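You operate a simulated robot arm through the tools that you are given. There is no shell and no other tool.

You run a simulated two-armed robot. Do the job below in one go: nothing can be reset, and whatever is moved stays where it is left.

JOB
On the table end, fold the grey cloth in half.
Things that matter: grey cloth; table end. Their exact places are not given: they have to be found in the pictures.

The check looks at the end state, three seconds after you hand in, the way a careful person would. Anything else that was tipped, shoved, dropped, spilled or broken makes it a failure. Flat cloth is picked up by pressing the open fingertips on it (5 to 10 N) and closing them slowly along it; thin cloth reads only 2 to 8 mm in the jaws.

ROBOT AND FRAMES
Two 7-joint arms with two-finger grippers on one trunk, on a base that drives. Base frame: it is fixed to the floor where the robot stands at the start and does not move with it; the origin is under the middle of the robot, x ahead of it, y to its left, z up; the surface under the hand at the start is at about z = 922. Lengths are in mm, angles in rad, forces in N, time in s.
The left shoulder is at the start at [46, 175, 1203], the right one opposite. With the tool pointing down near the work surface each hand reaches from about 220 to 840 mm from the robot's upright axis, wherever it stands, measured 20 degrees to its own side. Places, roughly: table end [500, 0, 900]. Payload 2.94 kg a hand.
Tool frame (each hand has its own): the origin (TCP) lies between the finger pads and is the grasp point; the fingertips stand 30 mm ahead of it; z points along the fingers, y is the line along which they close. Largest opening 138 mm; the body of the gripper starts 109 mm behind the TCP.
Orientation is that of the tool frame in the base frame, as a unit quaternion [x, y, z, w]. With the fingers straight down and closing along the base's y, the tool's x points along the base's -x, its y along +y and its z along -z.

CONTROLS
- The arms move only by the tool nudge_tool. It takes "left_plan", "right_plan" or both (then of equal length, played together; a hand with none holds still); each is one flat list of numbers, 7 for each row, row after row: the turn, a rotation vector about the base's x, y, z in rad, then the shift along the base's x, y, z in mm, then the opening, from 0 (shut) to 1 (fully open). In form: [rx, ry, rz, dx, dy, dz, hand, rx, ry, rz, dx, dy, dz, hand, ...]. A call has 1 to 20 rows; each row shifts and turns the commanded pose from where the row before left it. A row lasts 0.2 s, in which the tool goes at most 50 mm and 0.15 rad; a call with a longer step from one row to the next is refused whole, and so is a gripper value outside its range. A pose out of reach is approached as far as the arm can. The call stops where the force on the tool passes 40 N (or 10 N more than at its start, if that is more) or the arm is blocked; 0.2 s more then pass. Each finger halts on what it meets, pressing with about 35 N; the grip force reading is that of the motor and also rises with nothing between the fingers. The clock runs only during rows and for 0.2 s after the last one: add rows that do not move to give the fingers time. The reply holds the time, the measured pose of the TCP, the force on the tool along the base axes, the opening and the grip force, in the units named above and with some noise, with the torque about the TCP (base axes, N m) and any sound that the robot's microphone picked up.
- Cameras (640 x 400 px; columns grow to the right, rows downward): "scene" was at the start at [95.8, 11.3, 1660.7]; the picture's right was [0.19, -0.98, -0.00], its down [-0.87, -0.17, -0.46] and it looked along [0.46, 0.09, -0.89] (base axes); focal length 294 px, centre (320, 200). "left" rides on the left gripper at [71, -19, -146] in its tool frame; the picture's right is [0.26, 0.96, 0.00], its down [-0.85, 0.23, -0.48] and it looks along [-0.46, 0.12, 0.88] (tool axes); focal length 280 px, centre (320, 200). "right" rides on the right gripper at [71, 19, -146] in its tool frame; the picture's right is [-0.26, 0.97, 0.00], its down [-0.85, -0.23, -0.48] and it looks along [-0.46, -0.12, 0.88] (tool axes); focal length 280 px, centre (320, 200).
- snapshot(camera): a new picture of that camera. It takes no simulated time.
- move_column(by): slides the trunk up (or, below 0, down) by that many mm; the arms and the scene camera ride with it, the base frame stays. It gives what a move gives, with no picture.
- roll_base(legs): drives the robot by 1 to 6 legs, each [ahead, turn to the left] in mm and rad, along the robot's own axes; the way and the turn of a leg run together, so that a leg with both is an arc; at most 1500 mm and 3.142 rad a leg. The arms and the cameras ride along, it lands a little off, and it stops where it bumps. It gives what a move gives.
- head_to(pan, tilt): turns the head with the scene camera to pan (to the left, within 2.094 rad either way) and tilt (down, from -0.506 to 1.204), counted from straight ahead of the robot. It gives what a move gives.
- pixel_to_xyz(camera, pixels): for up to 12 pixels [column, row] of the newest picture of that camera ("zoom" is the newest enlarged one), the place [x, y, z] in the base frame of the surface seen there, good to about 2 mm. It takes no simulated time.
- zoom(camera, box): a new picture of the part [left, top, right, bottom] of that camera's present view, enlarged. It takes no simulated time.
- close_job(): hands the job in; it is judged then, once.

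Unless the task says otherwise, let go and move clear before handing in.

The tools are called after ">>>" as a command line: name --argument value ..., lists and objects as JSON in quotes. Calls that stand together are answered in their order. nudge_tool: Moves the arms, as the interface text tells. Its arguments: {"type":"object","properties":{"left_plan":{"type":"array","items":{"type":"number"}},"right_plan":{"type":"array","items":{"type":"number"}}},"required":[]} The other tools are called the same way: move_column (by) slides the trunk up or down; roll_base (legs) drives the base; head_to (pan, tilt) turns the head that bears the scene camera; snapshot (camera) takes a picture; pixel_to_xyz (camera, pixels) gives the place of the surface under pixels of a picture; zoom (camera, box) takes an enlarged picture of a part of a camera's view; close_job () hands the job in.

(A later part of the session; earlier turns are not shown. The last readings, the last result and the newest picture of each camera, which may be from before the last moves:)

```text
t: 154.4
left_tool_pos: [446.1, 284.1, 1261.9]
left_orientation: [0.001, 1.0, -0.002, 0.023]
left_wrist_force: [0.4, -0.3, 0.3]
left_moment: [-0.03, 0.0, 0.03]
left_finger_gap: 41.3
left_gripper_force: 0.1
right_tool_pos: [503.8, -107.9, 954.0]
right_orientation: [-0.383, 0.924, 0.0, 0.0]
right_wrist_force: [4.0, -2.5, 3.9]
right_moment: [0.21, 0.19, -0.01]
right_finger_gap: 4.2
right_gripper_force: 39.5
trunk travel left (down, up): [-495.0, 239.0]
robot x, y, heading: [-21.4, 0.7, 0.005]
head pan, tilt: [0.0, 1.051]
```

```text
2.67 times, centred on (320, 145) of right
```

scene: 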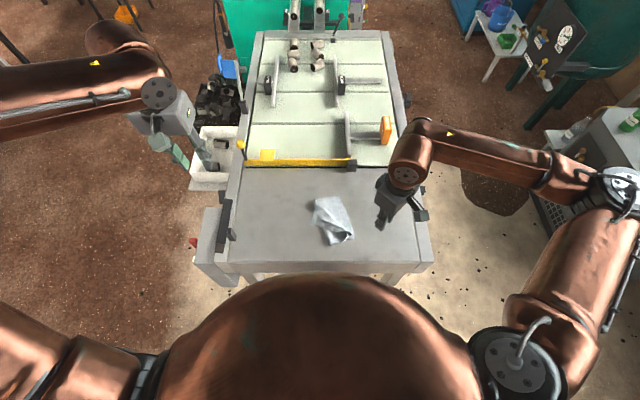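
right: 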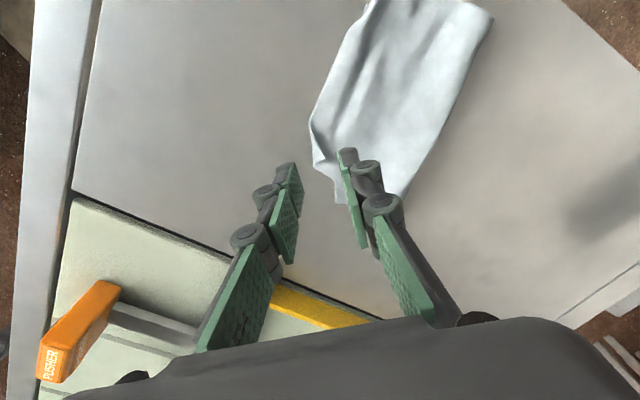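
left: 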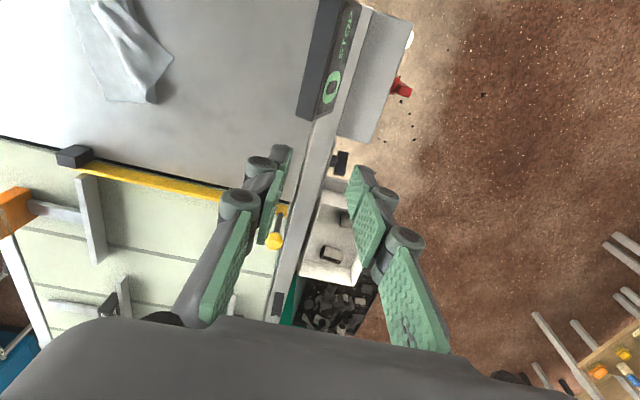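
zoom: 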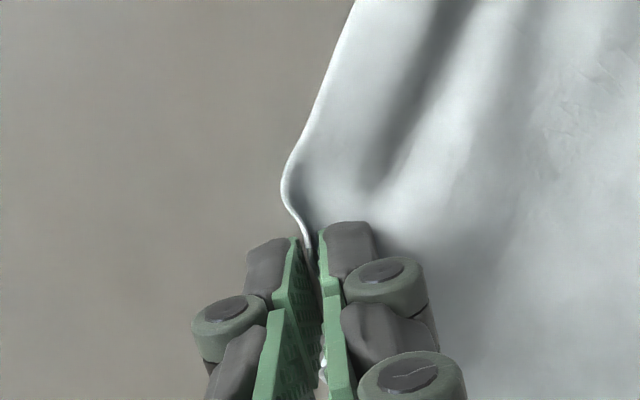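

The corner is firmly held (4.2 mm, 39 N). I'll lift it well clear, carry it over to the far-right corner at (551,-64) and lower it.

>>> nudge_tool --right_plan '[0, 0, 0, 0, 0, 5, 0, 0, 0, 0, 0, 0, 10, 0, 0, 0, 0, 3, 3, 12, 0, 0, 0, 0, 5, 5, 12, 0, 0, 0, 0, 6, 6, 6, 0, 0, 0, 0, 7, 6, 0, 0, 0, 0, 0, 7, 6, 0, 0, 0, 0, 0, 7, 6, 0, 0, 0, 0, 0, 7, 6, 0, 0, 0, 0, 0, 4, 4, -8, 0, 0, 0, 0, 2, 2, -10, 0, 0, 0, 0, 0, 0, 0, 0]'

>>> zoom --camera "right" --box '[200, 0, 520, 200]'

>>> zoom --camera "scene" --box '[280, 170, 408, 250]'

>>> zoom --camera "left" --box '[0, 0, 240, 150]'

```text
t: 157.1
left_tool_pos: [445.6, 283.4, 1260.8]
left_orientation: [0.001, 1.0, -0.002, 0.022]
left_wrist_force: [-0.2, -0.2, -0.8]
left_moment: [0.01, -0.01, -0.04]
left_finger_gap: 41.5
left_gripper_force: 0.1
right_tool_pos: [552.8, -63.1, 979.4]
right_orientation: [-0.383, 0.924, 0.0, 0.0]
right_wrist_force: [1.0, -0.4, -2.2]
right_moment: [-0.01, 0.08, -0.05]
right_finger_gap: 6.3
right_gripper_force: 39.5
trunk travel left (down, up): [-495.0, 239.0]
robot x, y, heading: [-19.0, -0.5, 0.008]
head pan, tilt: [0.0, 1.051]
```

```text
2.00 times, centred on (360, 100) of right
```

zoom: 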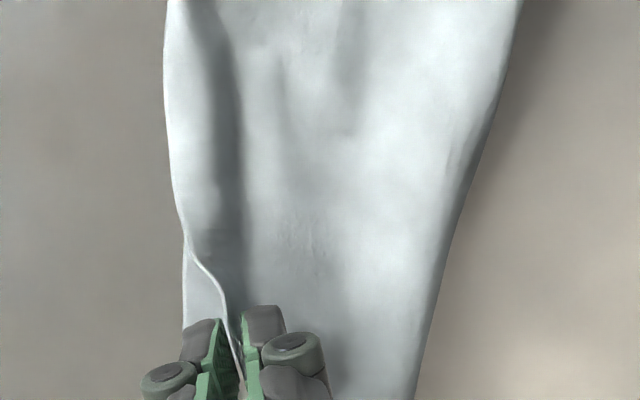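

```text
5.00 times, centred on (344, 210) of scene
```

zoom: 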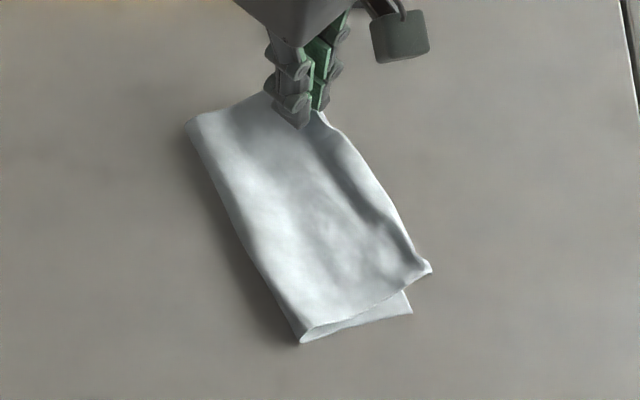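

```text
2.67 times, centred on (120, 75) of left
```

zoom: 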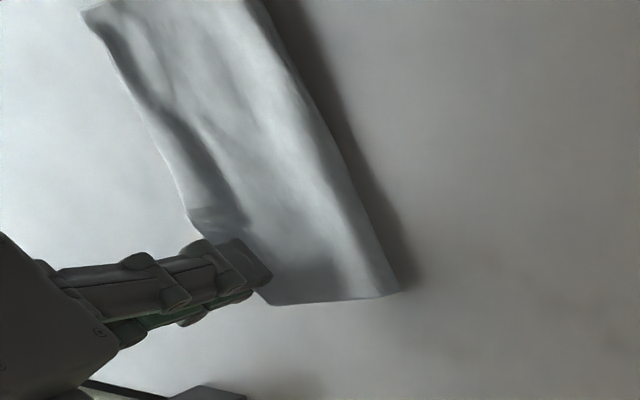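

The fold is square again; the near flap corner (430,270) is about 18 mm from its mate (412,312). I'll measure both ends so I can split the remaining error before setting this corner down.

>>> pixel_to_xyz --camera "right" --pixels '[[293, 125], [293, 160], [284, 60], [291, 105]]'

>>> zoom --camera "scene" --box '[280, 170, 408, 250]'

>>> pixel_to_xyz --camera "zoom" --pixels '[[428, 270], [411, 311], [300, 341], [190, 125], [318, 115], [404, 292], [350, 328]]'

```text
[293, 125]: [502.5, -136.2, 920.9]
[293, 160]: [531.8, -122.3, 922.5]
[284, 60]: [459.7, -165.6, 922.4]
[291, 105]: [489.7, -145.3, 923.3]
```

```text
5.00 times, centred on (344, 210) of scene
```

zoom: 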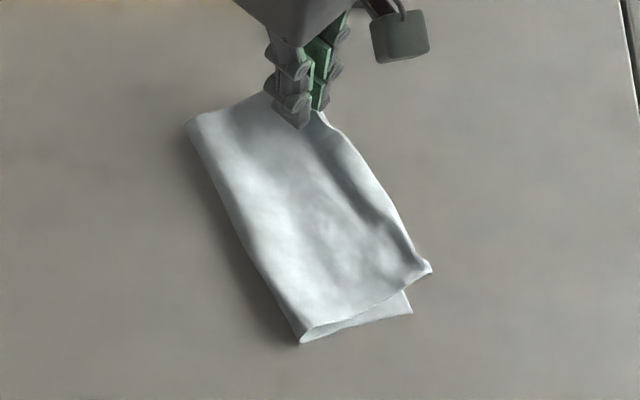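

```text
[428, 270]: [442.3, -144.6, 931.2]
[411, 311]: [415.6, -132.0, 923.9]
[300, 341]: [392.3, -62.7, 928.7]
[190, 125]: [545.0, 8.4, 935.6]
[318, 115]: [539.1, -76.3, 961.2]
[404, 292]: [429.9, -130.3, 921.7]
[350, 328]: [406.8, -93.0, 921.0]
```

The flap should shift a few mm toward the fold at this end. I'll set the far corner down at about (550,-57) and release it gently.

>>> nudge_tool --right_plan '[0, 0, 0, -1, 3, -5, 0, 0, 0, 0, -1, 3, -6, 0, 0, 0, 0, -1, 0, -5, 0, 0, 0, 0, 0, 0, -4, 0, 0, 0, 0, 0, 0, -2, 0, 0, 0, 0, 0, 0, 0, 0.03, 0, 0, 0, 0, 0, 0, 0.06, 0, 0, 0, 0, 0, 1, 0.08, 0, 0, 0, 0, 0, 2, 0.1, 0, 0, 0, 0, 0, 4, 0.12, 0, 0, 0, 0, 0, 8, 0.12, 0, 0, 0, 0, 0, 12, 0.12, 0, 0, 0, 0, 0, 15, 0.12, 0, 0, 0, 0, 0, 15, 0.12, 0, 0, 0, 0, -10, 15, 0.12, 0, 0, 0, 0, -15, 10, 0.12, 0, 0, 0, -10, -15, 0, 0.12, 0, 0, 0, -15, -15, 0, 0.12, 0, 0, 0, -15, -10, 0, 0.12, 0, 0, 0, 0, 0, 0, 0.12]'

>>> zoom --camera "scene" --box '[280, 170, 408, 250]'

>>> snapshot --camera "right"

```text
t: 161.2
left_tool_pos: [446.9, 284.8, 1262.2]
left_orientation: [0.001, 1.0, -0.002, 0.022]
left_wrist_force: [1.0, 0.3, -0.7]
left_moment: [0.0, 0.05, 0.0]
left_finger_gap: 41.5
left_gripper_force: 0.1
right_tool_pos: [510.0, -123.5, 1039.6]
right_orientation: [-0.383, 0.924, 0.0, -0.001]
right_wrist_force: [0.2, 0.6, -0.5]
right_moment: [-0.03, 0.02, -0.02]
right_finger_gap: 16.5
right_gripper_force: 0.0
trunk travel left (down, up): [-495.0, 239.0]
robot x, y, heading: [-18.8, -0.1, 0.0]
head pan, tilt: [0.0, 1.051]
```

```text
5.00 times, centred on (344, 210) of scene
```

zoom: 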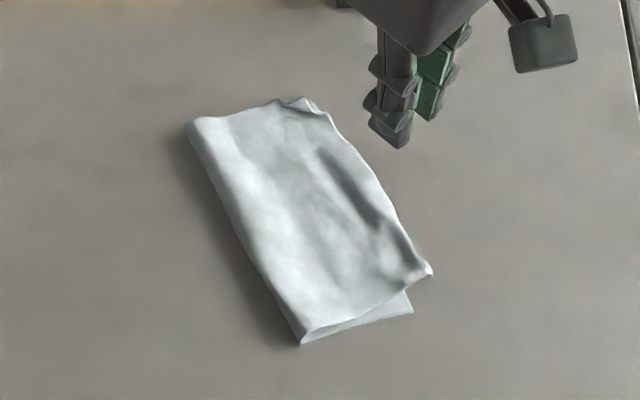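

```text
taken
```

right: 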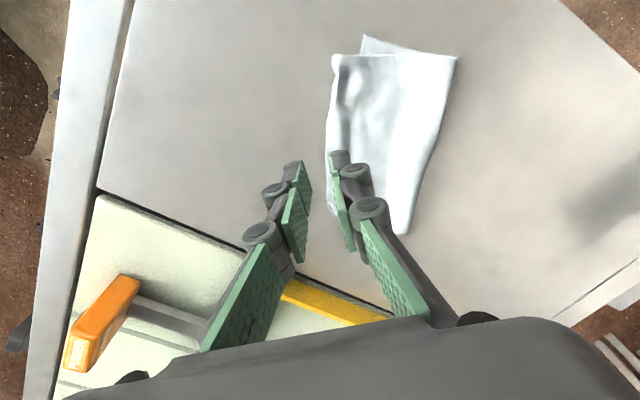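

The far corner now lies on its mate. I'll measure all corner pairs again before moving the near one.

>>> pixel_to_xyz --camera "zoom" --pixels '[[429, 271], [411, 311], [300, 341], [190, 125], [305, 98], [328, 117], [280, 102], [400, 225], [418, 262]]'

>>> zoom --camera "scene" --box '[328, 180, 360, 200]'

>>> zoom --camera "scene" --box '[344, 215, 376, 235]'

```text
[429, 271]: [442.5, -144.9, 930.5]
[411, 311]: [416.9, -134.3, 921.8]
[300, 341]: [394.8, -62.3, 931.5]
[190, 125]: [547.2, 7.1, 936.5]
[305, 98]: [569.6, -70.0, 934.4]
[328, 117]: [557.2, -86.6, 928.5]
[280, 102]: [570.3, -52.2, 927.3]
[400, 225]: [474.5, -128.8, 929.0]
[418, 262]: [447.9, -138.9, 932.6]
```

```text
16.00 times, centred on (344, 190) of scene
```

zoom: 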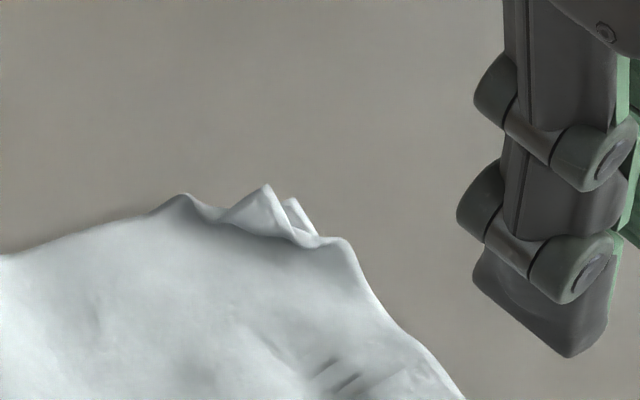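

```text
16.00 times, centred on (360, 225) of scene
```

zoom: 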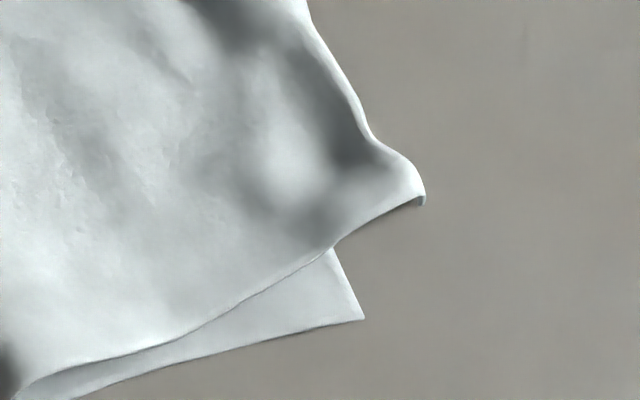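

The far pair matches; the near flap corner at (442,-145) still needs to move about (-25,+11) to its mate at (417,-134). I'll line the hand up with this corner's own diagonal.

>>> nudge_tool --right_plan '[0, 0, -0.134, -8, -1.2, 0, 0.12, 0, 0, -0.134, -8, -1.2, 0, 0.12, 0, 0, -0.134, -8, -1.2, 0, 0.12, 0, 0, -0.134, -8, -1.2, 0, 0.12, 0, 0, -0.134, -8, -1.2, 0, 0.12, 0, 0, -0.134, -8, -1.2, -10, 0.12, 0, 0, -0.134, -8, -1.2, -15, 0.12, 0, 0, -0.137, -8.5, -1.6, -15, 0.12, 0, 0, 0, 0, 0, -15, 0.12, 0, 0, 0, 0, 0, -10, 0.12, 0, 0, 0, 0, 0, 0, 0.12]'

>>> zoom --camera "right" --box '[200, 70, 440, 220]'

```text
t: 163.7
left_tool_pos: [446.9, 284.5, 1260.6]
left_orientation: [0.001, 1.0, -0.002, 0.023]
left_wrist_force: [0.0, -0.2, 0.4]
left_moment: [0.01, -0.01, 0.0]
left_finger_gap: 41.5
left_gripper_force: 0.1
right_tool_pos: [445.7, -132.6, 973.2]
right_orientation: [0.144, 0.99, -0.001, -0.001]
right_wrist_force: [0.7, -0.4, -0.2]
right_moment: [-0.01, 0.01, -0.01]
right_finger_gap: 16.5
right_gripper_force: 0.1
trunk travel left (down, up): [-495.0, 239.0]
robot x, y, heading: [-17.8, 0.2, 0.004]
head pan, tilt: [0.0, 1.051]
```

```text
2.67 times, centred on (320, 145) of right
```

zoom: 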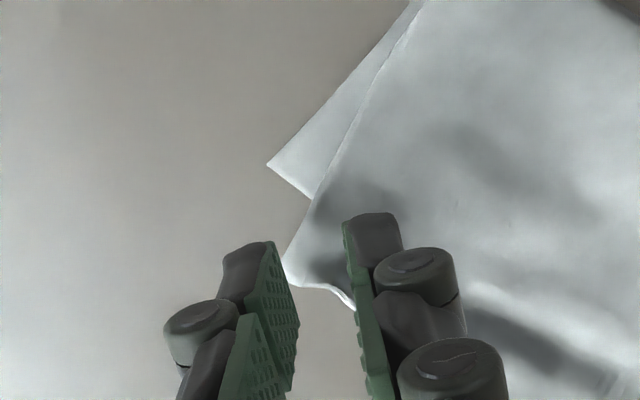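

The flap's near corner tip is at (284,258), close to the outer finger. I'll check its position once more and descend to just above contact.

>>> pixel_to_xyz --camera "zoom" --pixels '[[286, 258], [270, 166], [320, 240], [350, 300]]'

>>> nudge_tool --right_plan '[0, 0, 0, 0, 0, -7, 0.12, 0, 0, 0, 0, 0, -6, 0.12, 0, 0, 0, 0, 0, 0, 0.12]'

>>> zoom --camera "right" --box '[200, 70, 440, 220]'

```text
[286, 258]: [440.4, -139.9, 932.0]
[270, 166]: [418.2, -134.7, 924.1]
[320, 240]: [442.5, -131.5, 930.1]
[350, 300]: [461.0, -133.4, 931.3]
```

```text
t: 164.4
left_tool_pos: [446.4, 283.1, 1262.3]
left_orientation: [0.001, 1.0, -0.002, 0.023]
left_wrist_force: [-0.9, -0.5, 0.2]
left_moment: [0.0, 0.02, 0.0]
left_finger_gap: 41.3
left_gripper_force: 0.0
right_tool_pos: [443.4, -132.7, 960.7]
right_orientation: [0.143, 0.99, 0.0, -0.001]
right_wrist_force: [0.1, -0.7, -0.5]
right_moment: [-0.03, -0.01, 0.0]
right_finger_gap: 16.5
right_gripper_force: 0.2
trunk travel left (down, up): [-495.0, 239.0]
robot x, y, heading: [-18.2, 1.5, 0.004]
head pan, tilt: [0.0, 1.051]
```

```text
2.67 times, centred on (320, 145) of right
```

zoom: 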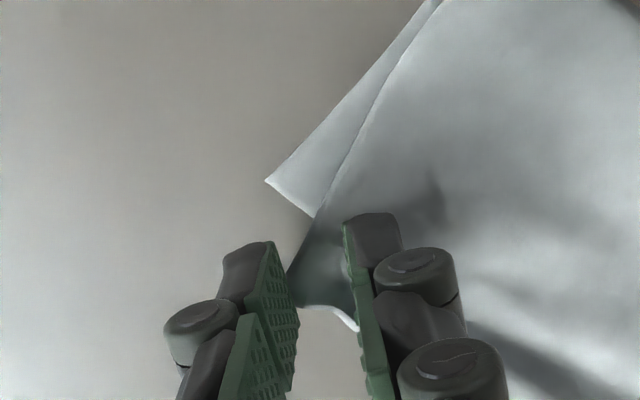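

The corner tip lies between the jaws at (290,275). I'll press lightly to contact and close slowly.

>>> nudge_tool --right_plan '[0, 0, 0, 0, 1, -4, 0.12, 0, 0, 0, 0, 1, -2, 0.12, 0, 0, 0, 0, 0, -1, 0.12, 0, 0, 0, 0, 0, -0.7, 0.12, 0, 0, 0, 0, 0, 0, 0.12]'

>>> zoom --camera "right" --box '[200, 70, 440, 220]'

```text
t: 165.7
left_tool_pos: [446.5, 284.3, 1260.4]
left_orientation: [0.001, 1.0, -0.001, 0.023]
left_wrist_force: [-0.4, 0.0, -1.0]
left_moment: [0.01, 0.01, 0.01]
left_finger_gap: 41.4
left_gripper_force: 0.1
right_tool_pos: [444.4, -131.4, 953.4]
right_orientation: [0.143, 0.99, 0.0, -0.002]
right_wrist_force: [0.8, -0.6, 0.0]
right_moment: [-0.02, 0.02, -0.03]
right_finger_gap: 16.6
right_gripper_force: 0.2
trunk travel left (down, up): [-495.0, 239.0]
robot x, y, heading: [-19.7, -1.1, -0.0]
head pan, tilt: [0.0, 1.051]
```

```text
2.67 times, centred on (320, 145) of right
```

zoom: 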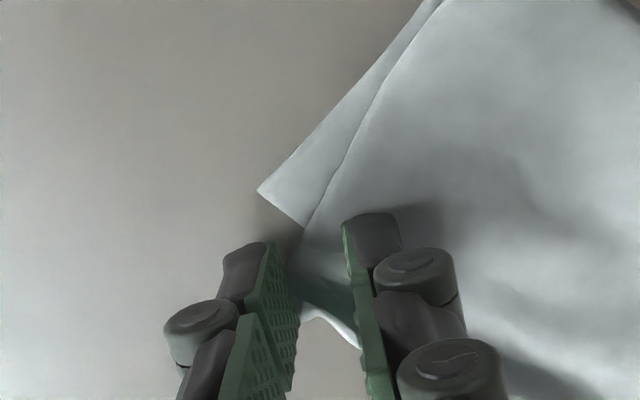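

Still 0 N; I'll go a touch lower and then close.

>>> nudge_tool --right_plan '[0, 0, 0, 0, 0, -0.8, 0.12, 0, 0, 0, 0, 0, -0.5, 0.12, 0, 0, 0, 0, 0, 0, 0.105, 0, 0, 0, 0, 0, 0, 0.09, 0, 0, 0, 0, 0, 0, 0.075, 0, 0, 0, 0, 0, 0, 0.06, 0, 0, 0, 0, 0, 0, 0.045, 0, 0, 0, 0, 0, 0, 0.03, 0, 0, 0, 0, 0, 0, 0.015, 0, 0, 0, 0, 0, 0, 0, 0, 0, 0, 0, 0, 0, 0, 0, 0, 0, 0, 0, 0, 0]'

>>> zoom --camera "right" --box '[200, 70, 440, 220]'

```text
t: 168.2
left_tool_pos: [446.0, 283.6, 1262.4]
left_orientation: [0.001, 1.0, -0.002, 0.023]
left_wrist_force: [1.2, -0.9, -0.8]
left_moment: [-0.01, 0.03, 0.02]
left_finger_gap: 41.5
left_gripper_force: 0.1
right_tool_pos: [444.4, -131.8, 952.9]
right_orientation: [0.144, 0.99, 0.001, -0.001]
right_wrist_force: [0.5, -0.3, 4.7]
right_moment: [0.22, -0.12, 0.04]
right_finger_gap: 1.8
right_gripper_force: 35.6
trunk travel left (down, up): [-495.0, 239.0]
robot x, y, heading: [-15.3, -3.9, 0.005]
head pan, tilt: [0.0, 1.051]
```

```text
2.67 times, centred on (320, 145) of right
```

zoom: 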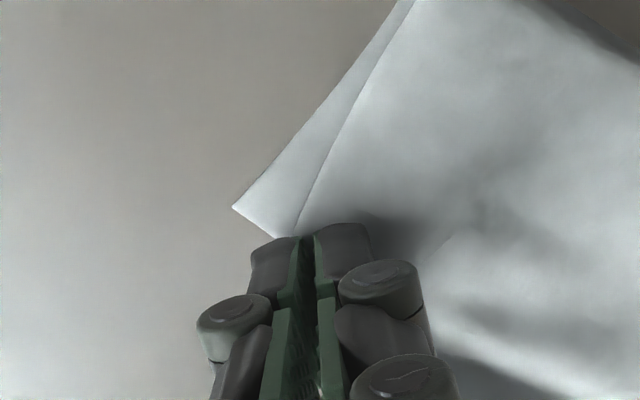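

Gripped (1.8 mm, 36 N). I'll lift 25 mm and check that only the top layer comes up.

>>> nudge_tool --right_plan '[0, 0, 0, 0, 0, 4, 0, 0, 0, 0, 0, 0, 6, 0, 0, 0, 0, -1, 0, 8, 0, 0, 0, 0, -2, 1, 8, 0, 0, 0, 0, 0, 0, 0, 0]'

>>> zoom --camera "right" --box '[200, 70, 440, 220]'

>>> zoom --camera "scene" --box '[280, 170, 408, 250]'

```text
t: 169.4
left_tool_pos: [447.0, 283.6, 1261.6]
left_orientation: [0.001, 1.0, -0.002, 0.023]
left_wrist_force: [0.2, -0.1, 0.1]
left_moment: [0.01, 0.01, 0.02]
left_finger_gap: 41.5
left_gripper_force: 0.1
right_tool_pos: [442.0, -130.7, 978.3]
right_orientation: [0.145, 0.989, 0.001, -0.001]
right_wrist_force: [-0.1, -0.1, -0.2]
right_moment: [0.03, 0.0, -0.01]
right_finger_gap: 1.1
right_gripper_force: 30.8
trunk travel left (down, up): [-495.0, 239.0]
robot x, y, heading: [-20.5, 1.4, 0.008]
head pan, tilt: [0.0, 1.051]
```

```text
2.67 times, centred on (320, 145) of right
```

zoom: 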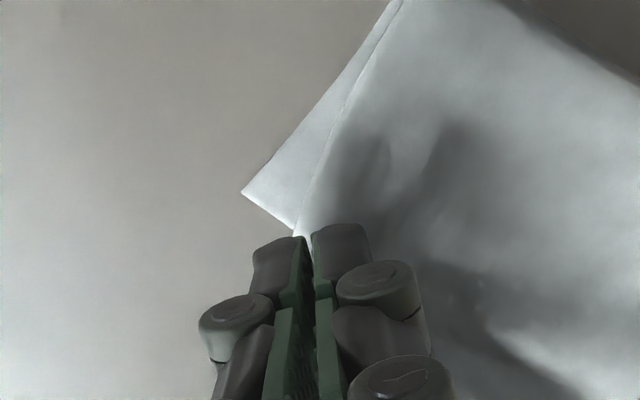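

```text
5.00 times, centred on (344, 210) of scene
```

zoom: 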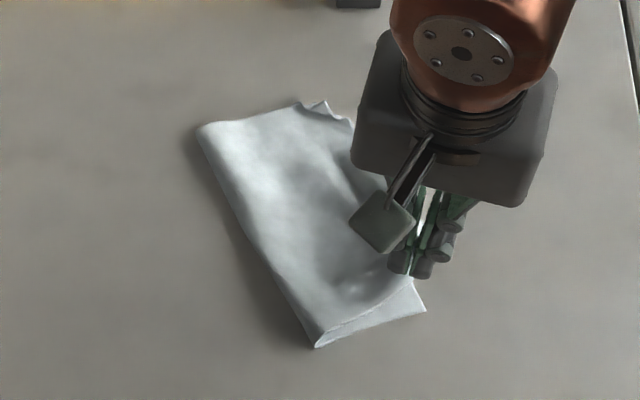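

Only the top layer lifts; the lower corner shows at (243,193) in the right zoom. I'll measure it.

>>> pixel_to_xyz --camera "zoom" --pixels '[[424, 310], [316, 345], [203, 130], [325, 104], [345, 120], [302, 105]]'

```text
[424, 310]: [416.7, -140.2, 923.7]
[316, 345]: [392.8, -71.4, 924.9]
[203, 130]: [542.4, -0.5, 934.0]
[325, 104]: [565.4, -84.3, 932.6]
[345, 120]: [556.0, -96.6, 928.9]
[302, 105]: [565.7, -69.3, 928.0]
```

The lower near corner is at (417,-140). I'll carry the held corner about 22 mm toward -x while lifted, lower it onto its mate and release gently.

>>> nudge_tool --right_plan '[0, 0, 0, -4, 0, 2, 0, 0, 0, 0, -5, 0, 0, 0, 0, 0, 0, -5, 0, 0, 0, 0, 0, 0, -5, 0, -2, 0, 0, 0, 0, -3, 1, -5, 0, 0, 0, 0, 0, 0, -6, 0, 0, 0, 0, 0, 0, -6, 0, 0, 0, 0, 0, 0, -4, 0, 0, 0, 0, 0, 0, 0, 0]'

>>> zoom --camera "right" --box '[200, 70, 440, 220]'

>>> zoom --camera "scene" --box '[280, 170, 408, 250]'

```text
t: 171.4
left_tool_pos: [445.9, 284.4, 1260.9]
left_orientation: [0.001, 1.0, -0.002, 0.023]
left_wrist_force: [0.1, -0.7, -0.6]
left_moment: [0.01, 0.01, -0.03]
left_finger_gap: 41.4
left_gripper_force: 0.0
right_tool_pos: [421.0, -129.7, 957.3]
right_orientation: [0.143, 0.99, 0.0, -0.001]
right_wrist_force: [0.9, -0.6, -0.1]
right_moment: [-0.01, 0.0, -0.04]
right_finger_gap: 1.0
right_gripper_force: 30.9
trunk travel left (down, up): [-495.0, 239.0]
robot x, y, heading: [-21.0, 4.4, 0.005]
head pan, tilt: [0.0, 1.051]
```

```text
2.67 times, centred on (320, 145) of right
```

zoom: 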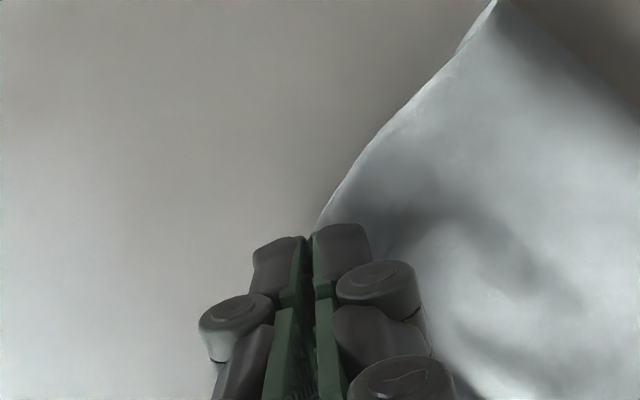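

```text
5.00 times, centred on (344, 210) of scene
```

zoom: 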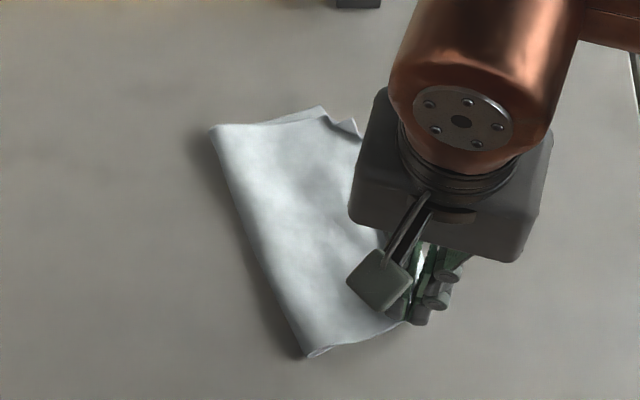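

The near edges now coincide. I'll release gently and back straight up, then look.

>>> nudge_tool --right_plan '[0, 0, 0, 0, 0, -1, 0, 0, 0, 0, 0, 0, 0, 0.02, 0, 0, 0, 0, 0, 0, 0.04, 0, 0, 0, 0, 0, 0.5, 0.06, 0, 0, 0, 0, 0, 2, 0.07, 0, 0, 0, 0, 0, 4, 0.08, 0, 0, 0, 0, 0, 8, 0.08, 0, 0, 0, 0, 0, 12, 0.08, 0, 0, 0, 0, 0, 15, 0.08, 0, 0, 0, 0, 0, 15, 0.08, 0, 0, 0, 0, -10, 15, 0.08, 0, 0, 0, 0, -15, 15, 0.08, 0, 0, 0, 0, -20, 10, 0.08, 0, 0, 0, 0, -20, 0, 0.08, 0, 0, 0, 0, -20, 0, 0.08, 0, 0, 0, 0, 0, 0, 0.08]'

>>> zoom --camera "scene" --box '[280, 170, 408, 250]'

>>> snapshot --camera "right"

>>> zoom --camera "left" --box '[0, 0, 240, 150]'

```text
t: 174.8
left_tool_pos: [446.9, 284.6, 1262.1]
left_orientation: [0.001, 1.0, -0.001, 0.022]
left_wrist_force: [1.0, 1.2, -1.1]
left_moment: [-0.01, -0.03, -0.01]
left_finger_gap: 41.4
left_gripper_force: 0.0
right_tool_pos: [420.6, -213.1, 1053.3]
right_orientation: [0.144, 0.99, 0.0, -0.001]
right_wrist_force: [-1.1, 0.0, -0.5]
right_moment: [-0.03, 0.04, -0.01]
right_finger_gap: 11.0
right_gripper_force: 0.2
trunk travel left (down, up): [-495.0, 239.0]
robot x, y, heading: [-19.0, 2.0, 0.001]
head pan, tilt: [0.0, 1.051]
```

```text
5.00 times, centred on (344, 210) of scene
```

zoom: 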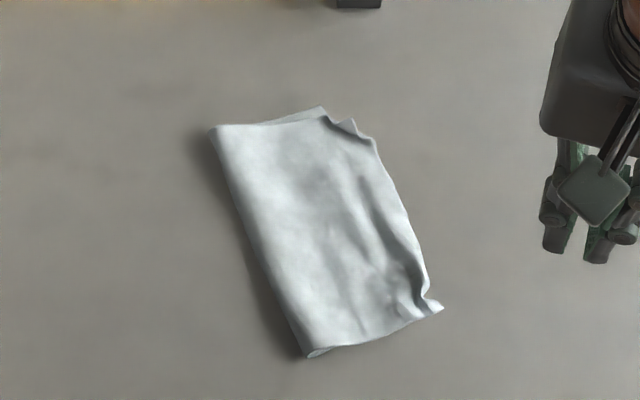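

```text
taken
```

right: 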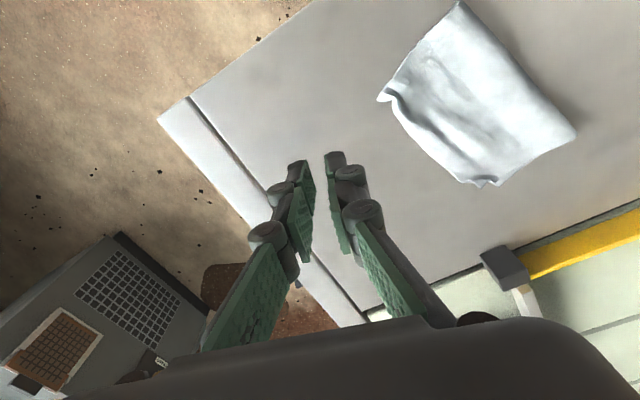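

```text
2.67 times, centred on (120, 75) of left
```

zoom: 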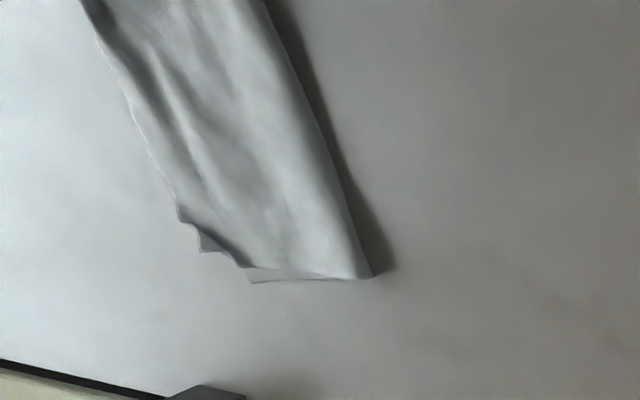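

The cloth now looks like a tidy folded rectangle. I'll measure the corners once more to judge the match.

>>> pixel_to_xyz --camera "zoom" --pixels '[[251, 281], [201, 249], [179, 208], [370, 274], [245, 264], [140, 130]]'

>>> pixel_to_xyz --camera "right" --pixels '[[379, 98], [388, 83], [460, 3], [575, 140], [498, 184], [480, 184], [455, 175], [420, 145], [395, 97]]'

>>> zoom --camera "right" --box '[370, 0, 600, 200]'

>>> zoom --camera "scene" --box '[318, 180, 382, 240]'

```text
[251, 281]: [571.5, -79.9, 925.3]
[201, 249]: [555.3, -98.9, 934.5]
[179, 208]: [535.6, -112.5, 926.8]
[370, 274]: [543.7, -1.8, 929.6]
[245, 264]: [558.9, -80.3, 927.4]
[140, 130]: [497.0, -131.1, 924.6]
```

```text
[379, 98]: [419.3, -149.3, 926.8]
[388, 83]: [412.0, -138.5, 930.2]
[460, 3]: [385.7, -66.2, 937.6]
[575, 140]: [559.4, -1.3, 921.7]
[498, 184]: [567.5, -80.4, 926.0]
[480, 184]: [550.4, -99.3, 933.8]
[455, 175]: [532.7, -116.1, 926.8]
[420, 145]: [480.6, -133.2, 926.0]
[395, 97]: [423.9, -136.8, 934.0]
```

```text
2.00 times, centred on (485, 100) of right
```

zoom: 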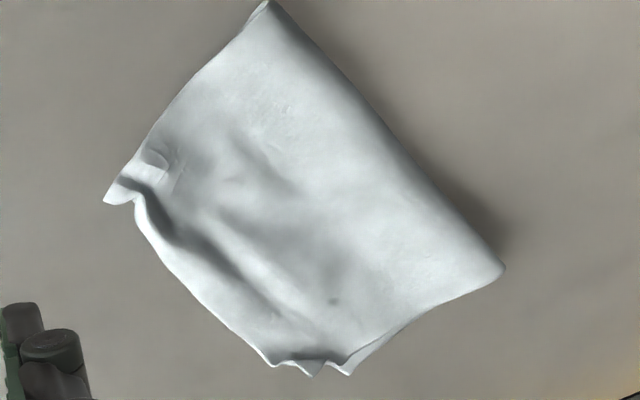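

```text
6.67 times, centred on (350, 210) of scene
```

zoom: 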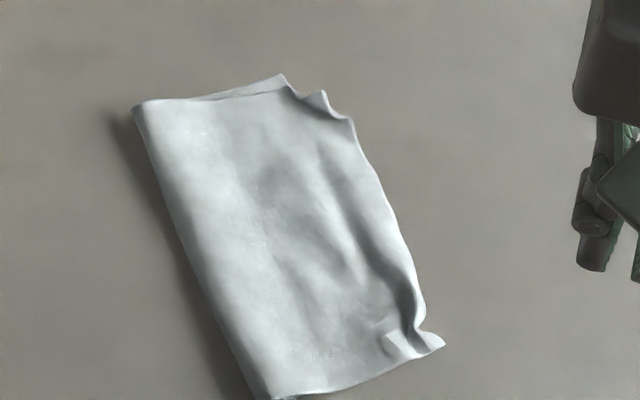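

The lower layer's right edge runs (417,-140) to (570,-80), and the flap overhangs it by about 18 mm along the middle. I'll pinch the middle of the flap's edge and shift it back toward the fold by about that much.

>>> nudge_tool --right_plan '[0, 0, 0.095, 0, 0, 0, 0.1, 0, 0, 0.095, 5, 5, 0, 0.1, 0, 0, 0.095, 10, 14, 0, 0.1, 0, 0, 0.095, 10, 14, 0, 0.1, 0, 0, 0.095, 10, 14, 0, 0.1, 0, 0, 0.095, 10, 14, -10, 0.1, 0, 0, 0.095, 10, 15, -15, 0.1, 0, 0, 0, 10, 16, -15, 0.1, 0, 0, 0, 0, 0, -15, 0.1, 0, 0, 0, 0, 0, -15, 0.1, 0, 0, 0, 0, 0, -10, 0.1, 0, 0, 0, 0, 0, 0, 0.1]'

>>> zoom --camera "right" --box '[200, 70, 440, 220]'

```text
t: 177.4
left_tool_pos: [447.0, 284.7, 1262.4]
left_orientation: [0.001, 1.0, -0.002, 0.023]
left_wrist_force: [-0.1, 0.3, 0.3]
left_moment: [0.01, -0.03, -0.02]
left_finger_gap: 41.2
left_gripper_force: 0.1
right_tool_pos: [486.5, -122.3, 972.9]
right_orientation: [-0.187, 0.982, 0.0, 0.0]
right_wrist_force: [-0.1, 0.4, -0.5]
right_moment: [-0.02, 0.01, 0.03]
right_finger_gap: 13.8
right_gripper_force: 0.0
trunk travel left (down, up): [-495.0, 239.0]
robot x, y, heading: [-17.2, 3.1, 0.007]
head pan, tilt: [0.0, 1.051]
```

```text
2.67 times, centred on (320, 145) of right
```

zoom: 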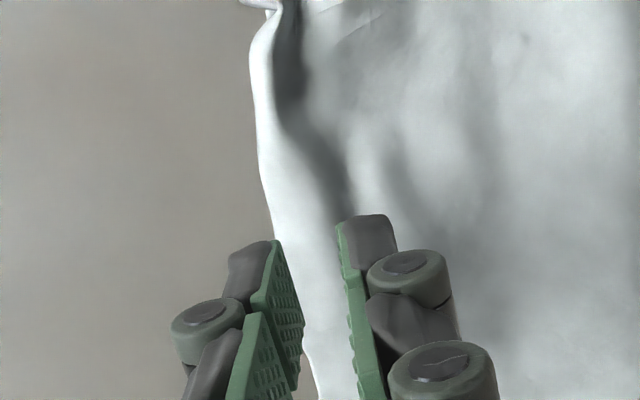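

The flap's edge runs just inside the outer finger. I'll descend to contact and close slowly.

>>> nudge_tool --right_plan '[0, 0, 0, 0, 0, -10, 0.1, 0, 0, 0, 0, 0, -6, 0.1, 0, 0, 0, 0, 0, -2.5, 0.1, 0, 0, 0, 0, 0, -1, 0.1, 0, 0, 0, 0, 0, 0, 0.1]'

>>> zoom --camera "right" --box '[200, 70, 440, 220]'

```text
t: 178.7
left_tool_pos: [447.1, 285.2, 1261.9]
left_orientation: [0.001, 1.0, -0.002, 0.023]
left_wrist_force: [-0.6, -0.2, 1.4]
left_moment: [0.02, 0.04, 0.01]
left_finger_gap: 41.4
left_gripper_force: 0.0
right_tool_pos: [485.6, -121.6, 953.8]
right_orientation: [-0.187, 0.982, 0.0, -0.001]
right_wrist_force: [0.1, -0.2, 0.2]
right_moment: [0.02, -0.02, 0.0]
right_finger_gap: 14.0
right_gripper_force: 0.0
trunk travel left (down, up): [-495.0, 239.0]
robot x, y, heading: [-18.7, 0.3, 0.006]
head pan, tilt: [0.0, 1.051]
```

```text
2.67 times, centred on (320, 145) of right
```

zoom: 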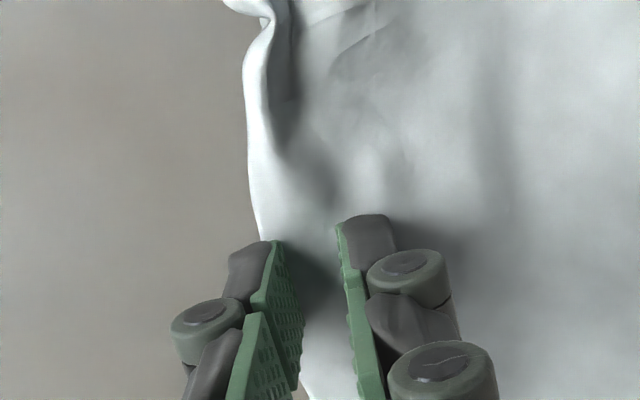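

The edge lies under the outer fingertip (zoom (262,235)). I'll add the last bit of pressure and close.

>>> nudge_tool --right_plan '[0, 0, 0, 0, 0, -0.8, 0.1, 0, 0, 0, 0, 0, -0.5, 0.1, 0, 0, 0, 0, 0, 0, 0.09, 0, 0, 0, 0, 0, 0, 0.08, 0, 0, 0, 0, 0, 0, 0.07, 0, 0, 0, 0, 0, 0, 0.06, 0, 0, 0, 0, 0, 0, 0.05, 0, 0, 0, 0, 0, 0, 0.04, 0, 0, 0, 0, 0, 0, 0.03, 0, 0, 0, 0, 0, 0, 0.015, 0, 0, 0, 0, 0, 0, 0, 0, 0, 0, 0, 0, 0, 0, 0, 0, 0, 0, 0, 0, 0]'

>>> zoom --camera "right" --box '[200, 70, 440, 220]'

```text
t: 181.4
left_tool_pos: [445.9, 282.9, 1260.9]
left_orientation: [0.001, 1.0, -0.002, 0.023]
left_wrist_force: [-0.6, 0.1, 1.3]
left_moment: [-0.04, 0.04, 0.0]
left_finger_gap: 41.1
left_gripper_force: 0.1
right_tool_pos: [485.7, -122.1, 952.2]
right_orientation: [-0.186, 0.982, 0.0, -0.001]
right_wrist_force: [0.2, -0.7, 0.1]
right_moment: [0.01, -0.04, -0.01]
right_finger_gap: 0.0
right_gripper_force: 28.2
trunk travel left (down, up): [-495.0, 239.0]
robot x, y, heading: [-18.5, -0.3, 0.002]
head pan, tilt: [0.0, 1.051]
```

```text
2.67 times, centred on (320, 145) of right
```

zoom: 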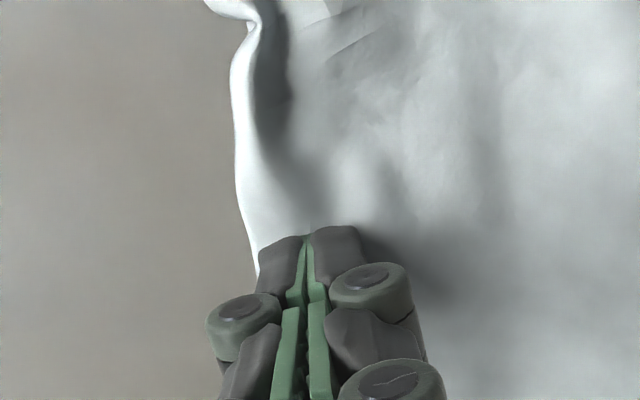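

The jaws closed empty (gap 0, same force as with nothing). I'll lift slightly, open wider, shift inward and press properly before closing, as worked earlier.

>>> nudge_tool --right_plan '[0, 0, 0, 0, 0, 5, 0, 0, 0, 0, -1, 2.5, 4, 0.1, 0, 0, 0, -0.8, 2.2, 0, 0.2, 0, 0, 0, 0, 0, 0, 0.2, 0, 0, 0, 0, 0, 0, 0.2, 0, 0, 0, 0, 0, -5, 0.2, 0, 0, 0, 0, 0, -3, 0.2, 0, 0, 0, 0, 0, -1, 0.2, 0, 0, 0, 0, 0, -0.6, 0.2, 0, 0, 0, 0, 0, 0, 0.2]'

>>> zoom --camera "right" --box '[200, 70, 440, 220]'

```text
t: 183.7
left_tool_pos: [446.0, 283.8, 1261.8]
left_orientation: [0.001, 1.0, -0.002, 0.023]
left_wrist_force: [0.6, -0.3, -0.4]
left_moment: [0.01, -0.03, 0.04]
left_finger_gap: 41.5
left_gripper_force: 0.0
right_tool_pos: [483.4, -116.6, 953.2]
right_orientation: [-0.187, 0.982, 0.0, 0.001]
right_wrist_force: [-1.3, -0.7, 15.3]
right_moment: [0.19, 0.08, 0.03]
right_finger_gap: 27.4
right_gripper_force: 0.0
trunk travel left (down, up): [-495.0, 239.0]
robot x, y, heading: [-15.9, -0.7, 0.003]
head pan, tilt: [0.0, 1.051]
```

```text
2.67 times, centred on (320, 145) of right
```

zoom: 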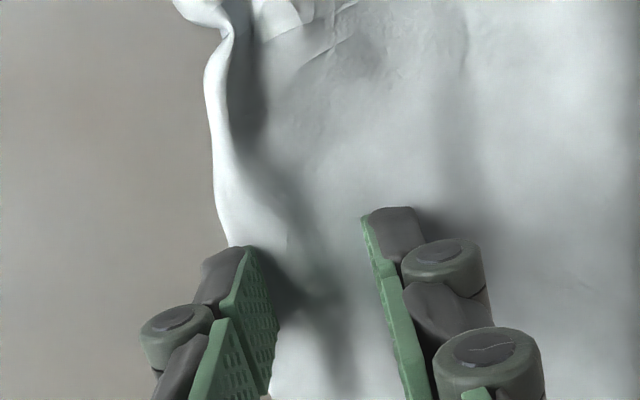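

Contact is 15 N with a hump already between the fingers. I'll ease to under 10 N and close slowly.

>>> nudge_tool --right_plan '[0, 0, 0, 0, 0, 0.6, 0.2, 0, 0, 0, 0, 0, 0, 0.185, 0, 0, 0, 0, 0, 0, 0.17, 0, 0, 0, 0, 0, 0, 0.155, 0, 0, 0, 0, 0, 0, 0.14, 0, 0, 0, 0, 0, 0, 0.125, 0, 0, 0, 0, 0, 0, 0.11, 0, 0, 0, 0, 0, 0, 0.095, 0, 0, 0, 0, 0, 0, 0.08, 0, 0, 0, 0, 0, 0, 0.065, 0, 0, 0, 0, 0, 0, 0.05, 0, 0, 0, 0, 0, 0, 0.03, 0, 0, 0, 0, 0, 0, 0, 0, 0, 0, 0, 0, 0, 0, 0, 0, 0, 0, 0, 0, 0]'

>>> zoom --camera "right" --box '[200, 70, 440, 220]'

```text
t: 186.8
left_tool_pos: [447.3, 284.0, 1262.9]
left_orientation: [0.0, 1.0, 0.0, 0.023]
left_wrist_force: [0.3, -1.0, 0.1]
left_moment: [0.02, 0.01, -0.01]
left_finger_gap: 41.4
left_gripper_force: 0.0
right_tool_pos: [484.3, -116.9, 951.1]
right_orientation: [-0.187, 0.982, -0.001, -0.001]
right_wrist_force: [0.9, -0.6, 0.1]
right_moment: [-0.02, 0.01, -0.01]
right_finger_gap: 5.3
right_gripper_force: 33.7
trunk travel left (down, up): [-495.0, 239.0]
robot x, y, heading: [-14.8, 3.1, 0.004]
head pan, tilt: [0.0, 1.051]
```

```text
2.67 times, centred on (320, 145) of right
```

zoom: 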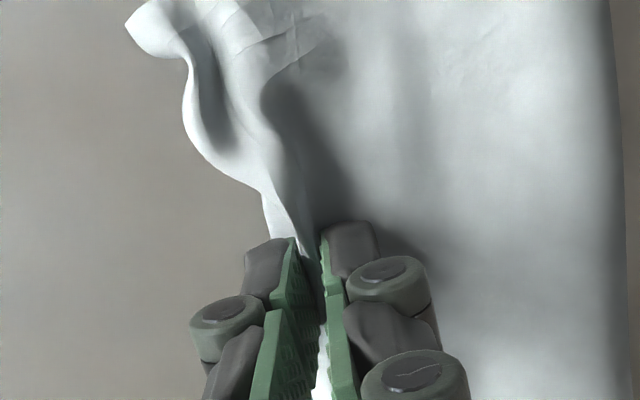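

Gripped (5.3 mm, 34 N). I'll lift a little to see whether one or both layers come up.

>>> nudge_tool --right_plan '[0, 0, 0, 0, 0, 4, 0, 0, 0, 0, 0, 0, 6, 0, 0, 0, 0, -1, 2, 6, 0, 0, 0, 0, -1, 2, 4, 0, 0, 0, 0, 0, 0, 0, 0]'

>>> zoom --camera "right" --box '[200, 50, 440, 200]'

>>> zoom --camera "scene" --box '[280, 170, 408, 250]'

>>> zoom --camera "left" --box '[0, 0, 240, 150]'

```text
t: 188.1
left_tool_pos: [446.6, 283.2, 1261.8]
left_orientation: [0.001, 1.0, -0.002, 0.022]
left_wrist_force: [-0.1, -0.2, -0.6]
left_moment: [0.03, 0.02, -0.01]
left_finger_gap: 41.1
left_gripper_force: 0.1
right_tool_pos: [481.4, -112.7, 971.8]
right_orientation: [-0.187, 0.982, 0.0, 0.0]
right_wrist_force: [-0.8, 0.4, -0.6]
right_moment: [-0.02, 0.0, -0.02]
right_finger_gap: 5.2
right_gripper_force: 33.9
trunk travel left (down, up): [-495.0, 239.0]
robot x, y, heading: [-16.6, -1.0, 0.007]
head pan, tilt: [0.0, 1.051]
```

```text
2.67 times, centred on (320, 125) of right
```

zoom: 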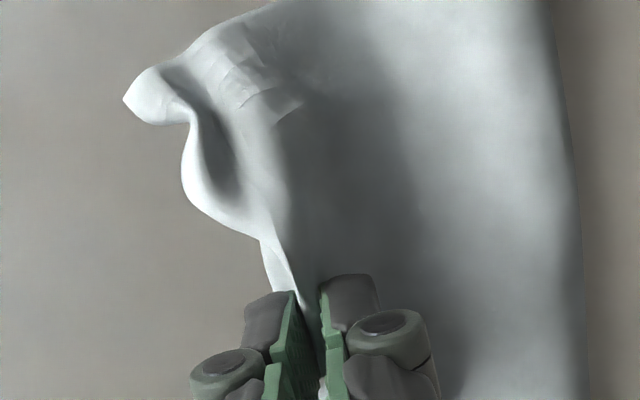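

```text
5.00 times, centred on (344, 210) of scene
```

zoom: 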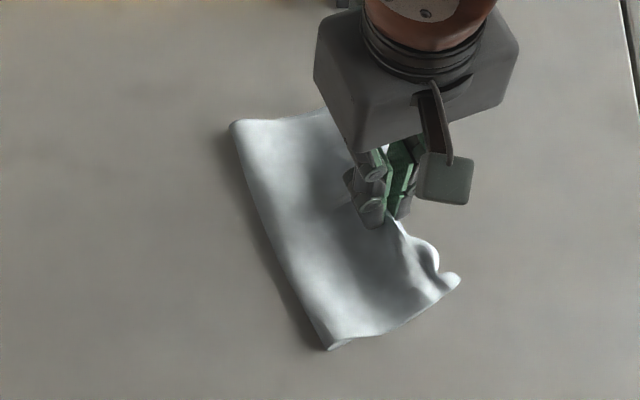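

```text
2.67 times, centred on (120, 75) of left
```

zoom: 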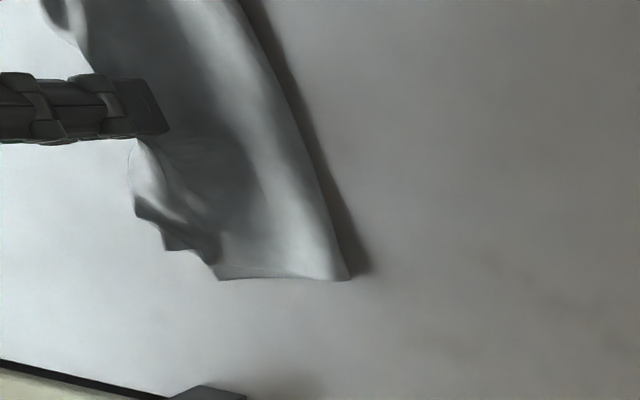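

The gap and shape suggest both layers are pinched here, so shifting would not help. I'll put it back down where it was, release and re-examine.

>>> nudge_tool --right_plan '[0, 0, 0, 1, -2, -4, 0, 0, 0, 0, 1, -2, -6, 0, 0, 0, 0, 1, -3, -5, 0, 0, 0, 0, 1, -4, -2, 0, 0, 0, 0, 1, -3, 0, 0, 0, 0, 0, 0, 0, 0, 0.03, 0, 0, 0, 0, 0, 0, 0.06, 0, 0, 0, 0, 0, 1, 0.09, 0, 0, 0, 0, 0, 3, 0.12, 0, 0, 0, 0, 0, 6, 0.15, 0, 0, 0, 0, 0, 10, 0.15, 0, 0, 0, 0, 0, 15, 0.15, 0, 0, 0, 0, 0, 15, 0.15, 0, 0, 0, 0, -8, 15, 0.15, 0, 0, 0, 0, -15, 15, 0.15, 0, 0, 0, 0, -20, 15, 0.15, 0, 0, 0, 0, -20, 10, 0.15, 0, 0, 0, 0, -20, 0, 0.15, 0, 0, 0, 0, 0, 0, 0.15]'

>>> zoom --camera "scene" --box '[280, 170, 408, 250]'

>>> snapshot --camera "right"

>>> zoom --camera "left" --box '[0, 0, 240, 150]'

```text
t: 192.1
left_tool_pos: [446.4, 285.1, 1261.2]
left_orientation: [0.001, 1.0, -0.002, 0.023]
left_wrist_force: [0.0, 0.6, -0.8]
left_moment: [-0.02, 0.0, -0.03]
left_finger_gap: 41.4
left_gripper_force: 0.2
right_tool_pos: [486.4, -210.9, 1060.0]
right_orientation: [-0.186, 0.982, -0.001, -0.001]
right_wrist_force: [0.7, 0.1, 1.1]
right_moment: [-0.05, 0.02, -0.01]
right_finger_gap: 20.7
right_gripper_force: 0.1
trunk travel left (down, up): [-495.0, 239.0]
robot x, y, heading: [-15.5, -2.0, 0.006]
head pan, tilt: [0.0, 1.051]
```

```text
5.00 times, centred on (344, 210) of scene
```

zoom: 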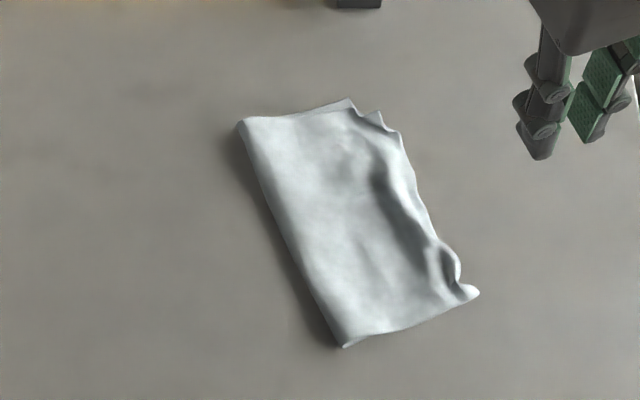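

```text
taken
```

right: 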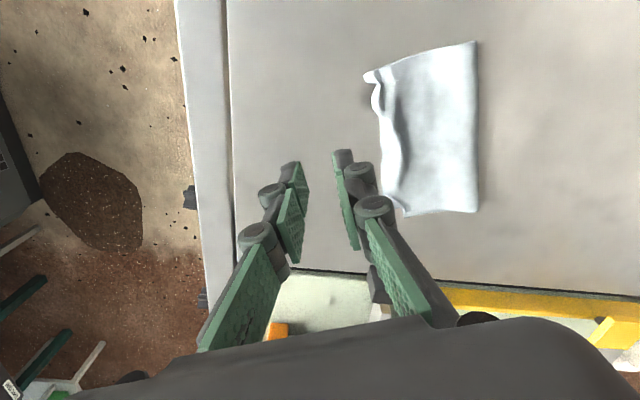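

```text
2.67 times, centred on (120, 75) of left
```

zoom: 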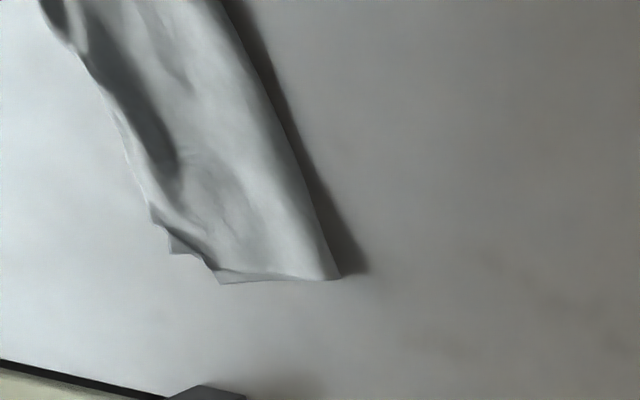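

Back on the table it forms a compact rectangle with a slightly wavy right edge. I'll inspect the right edge and corners closely.

>>> zoom --camera "right" --box '[350, 30, 510, 230]'

>>> pixel_to_xyz --camera "right" --pixels '[[365, 76], [378, 100], [384, 140], [386, 185], [392, 200], [405, 214], [477, 211], [476, 43], [400, 207]]'

>>> zoom --camera "scene" --box '[324, 180, 388, 240]'

```text
2.00 times, centred on (430, 130) of right
```

zoom: 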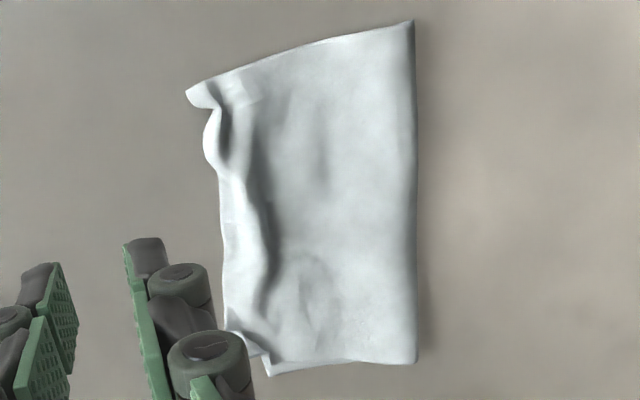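

```text
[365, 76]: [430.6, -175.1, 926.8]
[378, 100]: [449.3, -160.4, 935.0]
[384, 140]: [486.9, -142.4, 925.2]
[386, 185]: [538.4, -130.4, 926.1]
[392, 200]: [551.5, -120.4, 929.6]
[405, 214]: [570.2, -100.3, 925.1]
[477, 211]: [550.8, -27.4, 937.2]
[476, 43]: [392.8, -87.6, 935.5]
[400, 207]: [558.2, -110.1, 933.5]
```

```text
6.67 times, centred on (356, 210) of scene
```

zoom: 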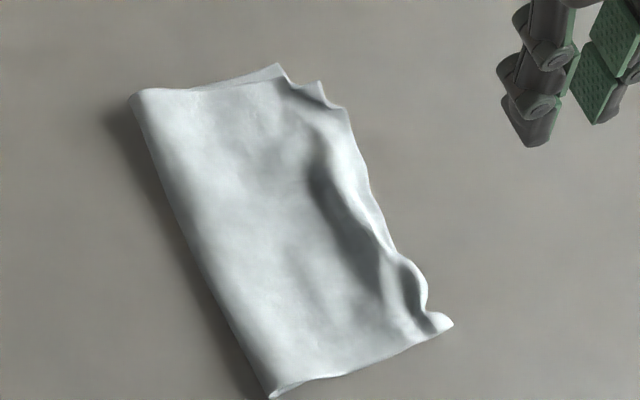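

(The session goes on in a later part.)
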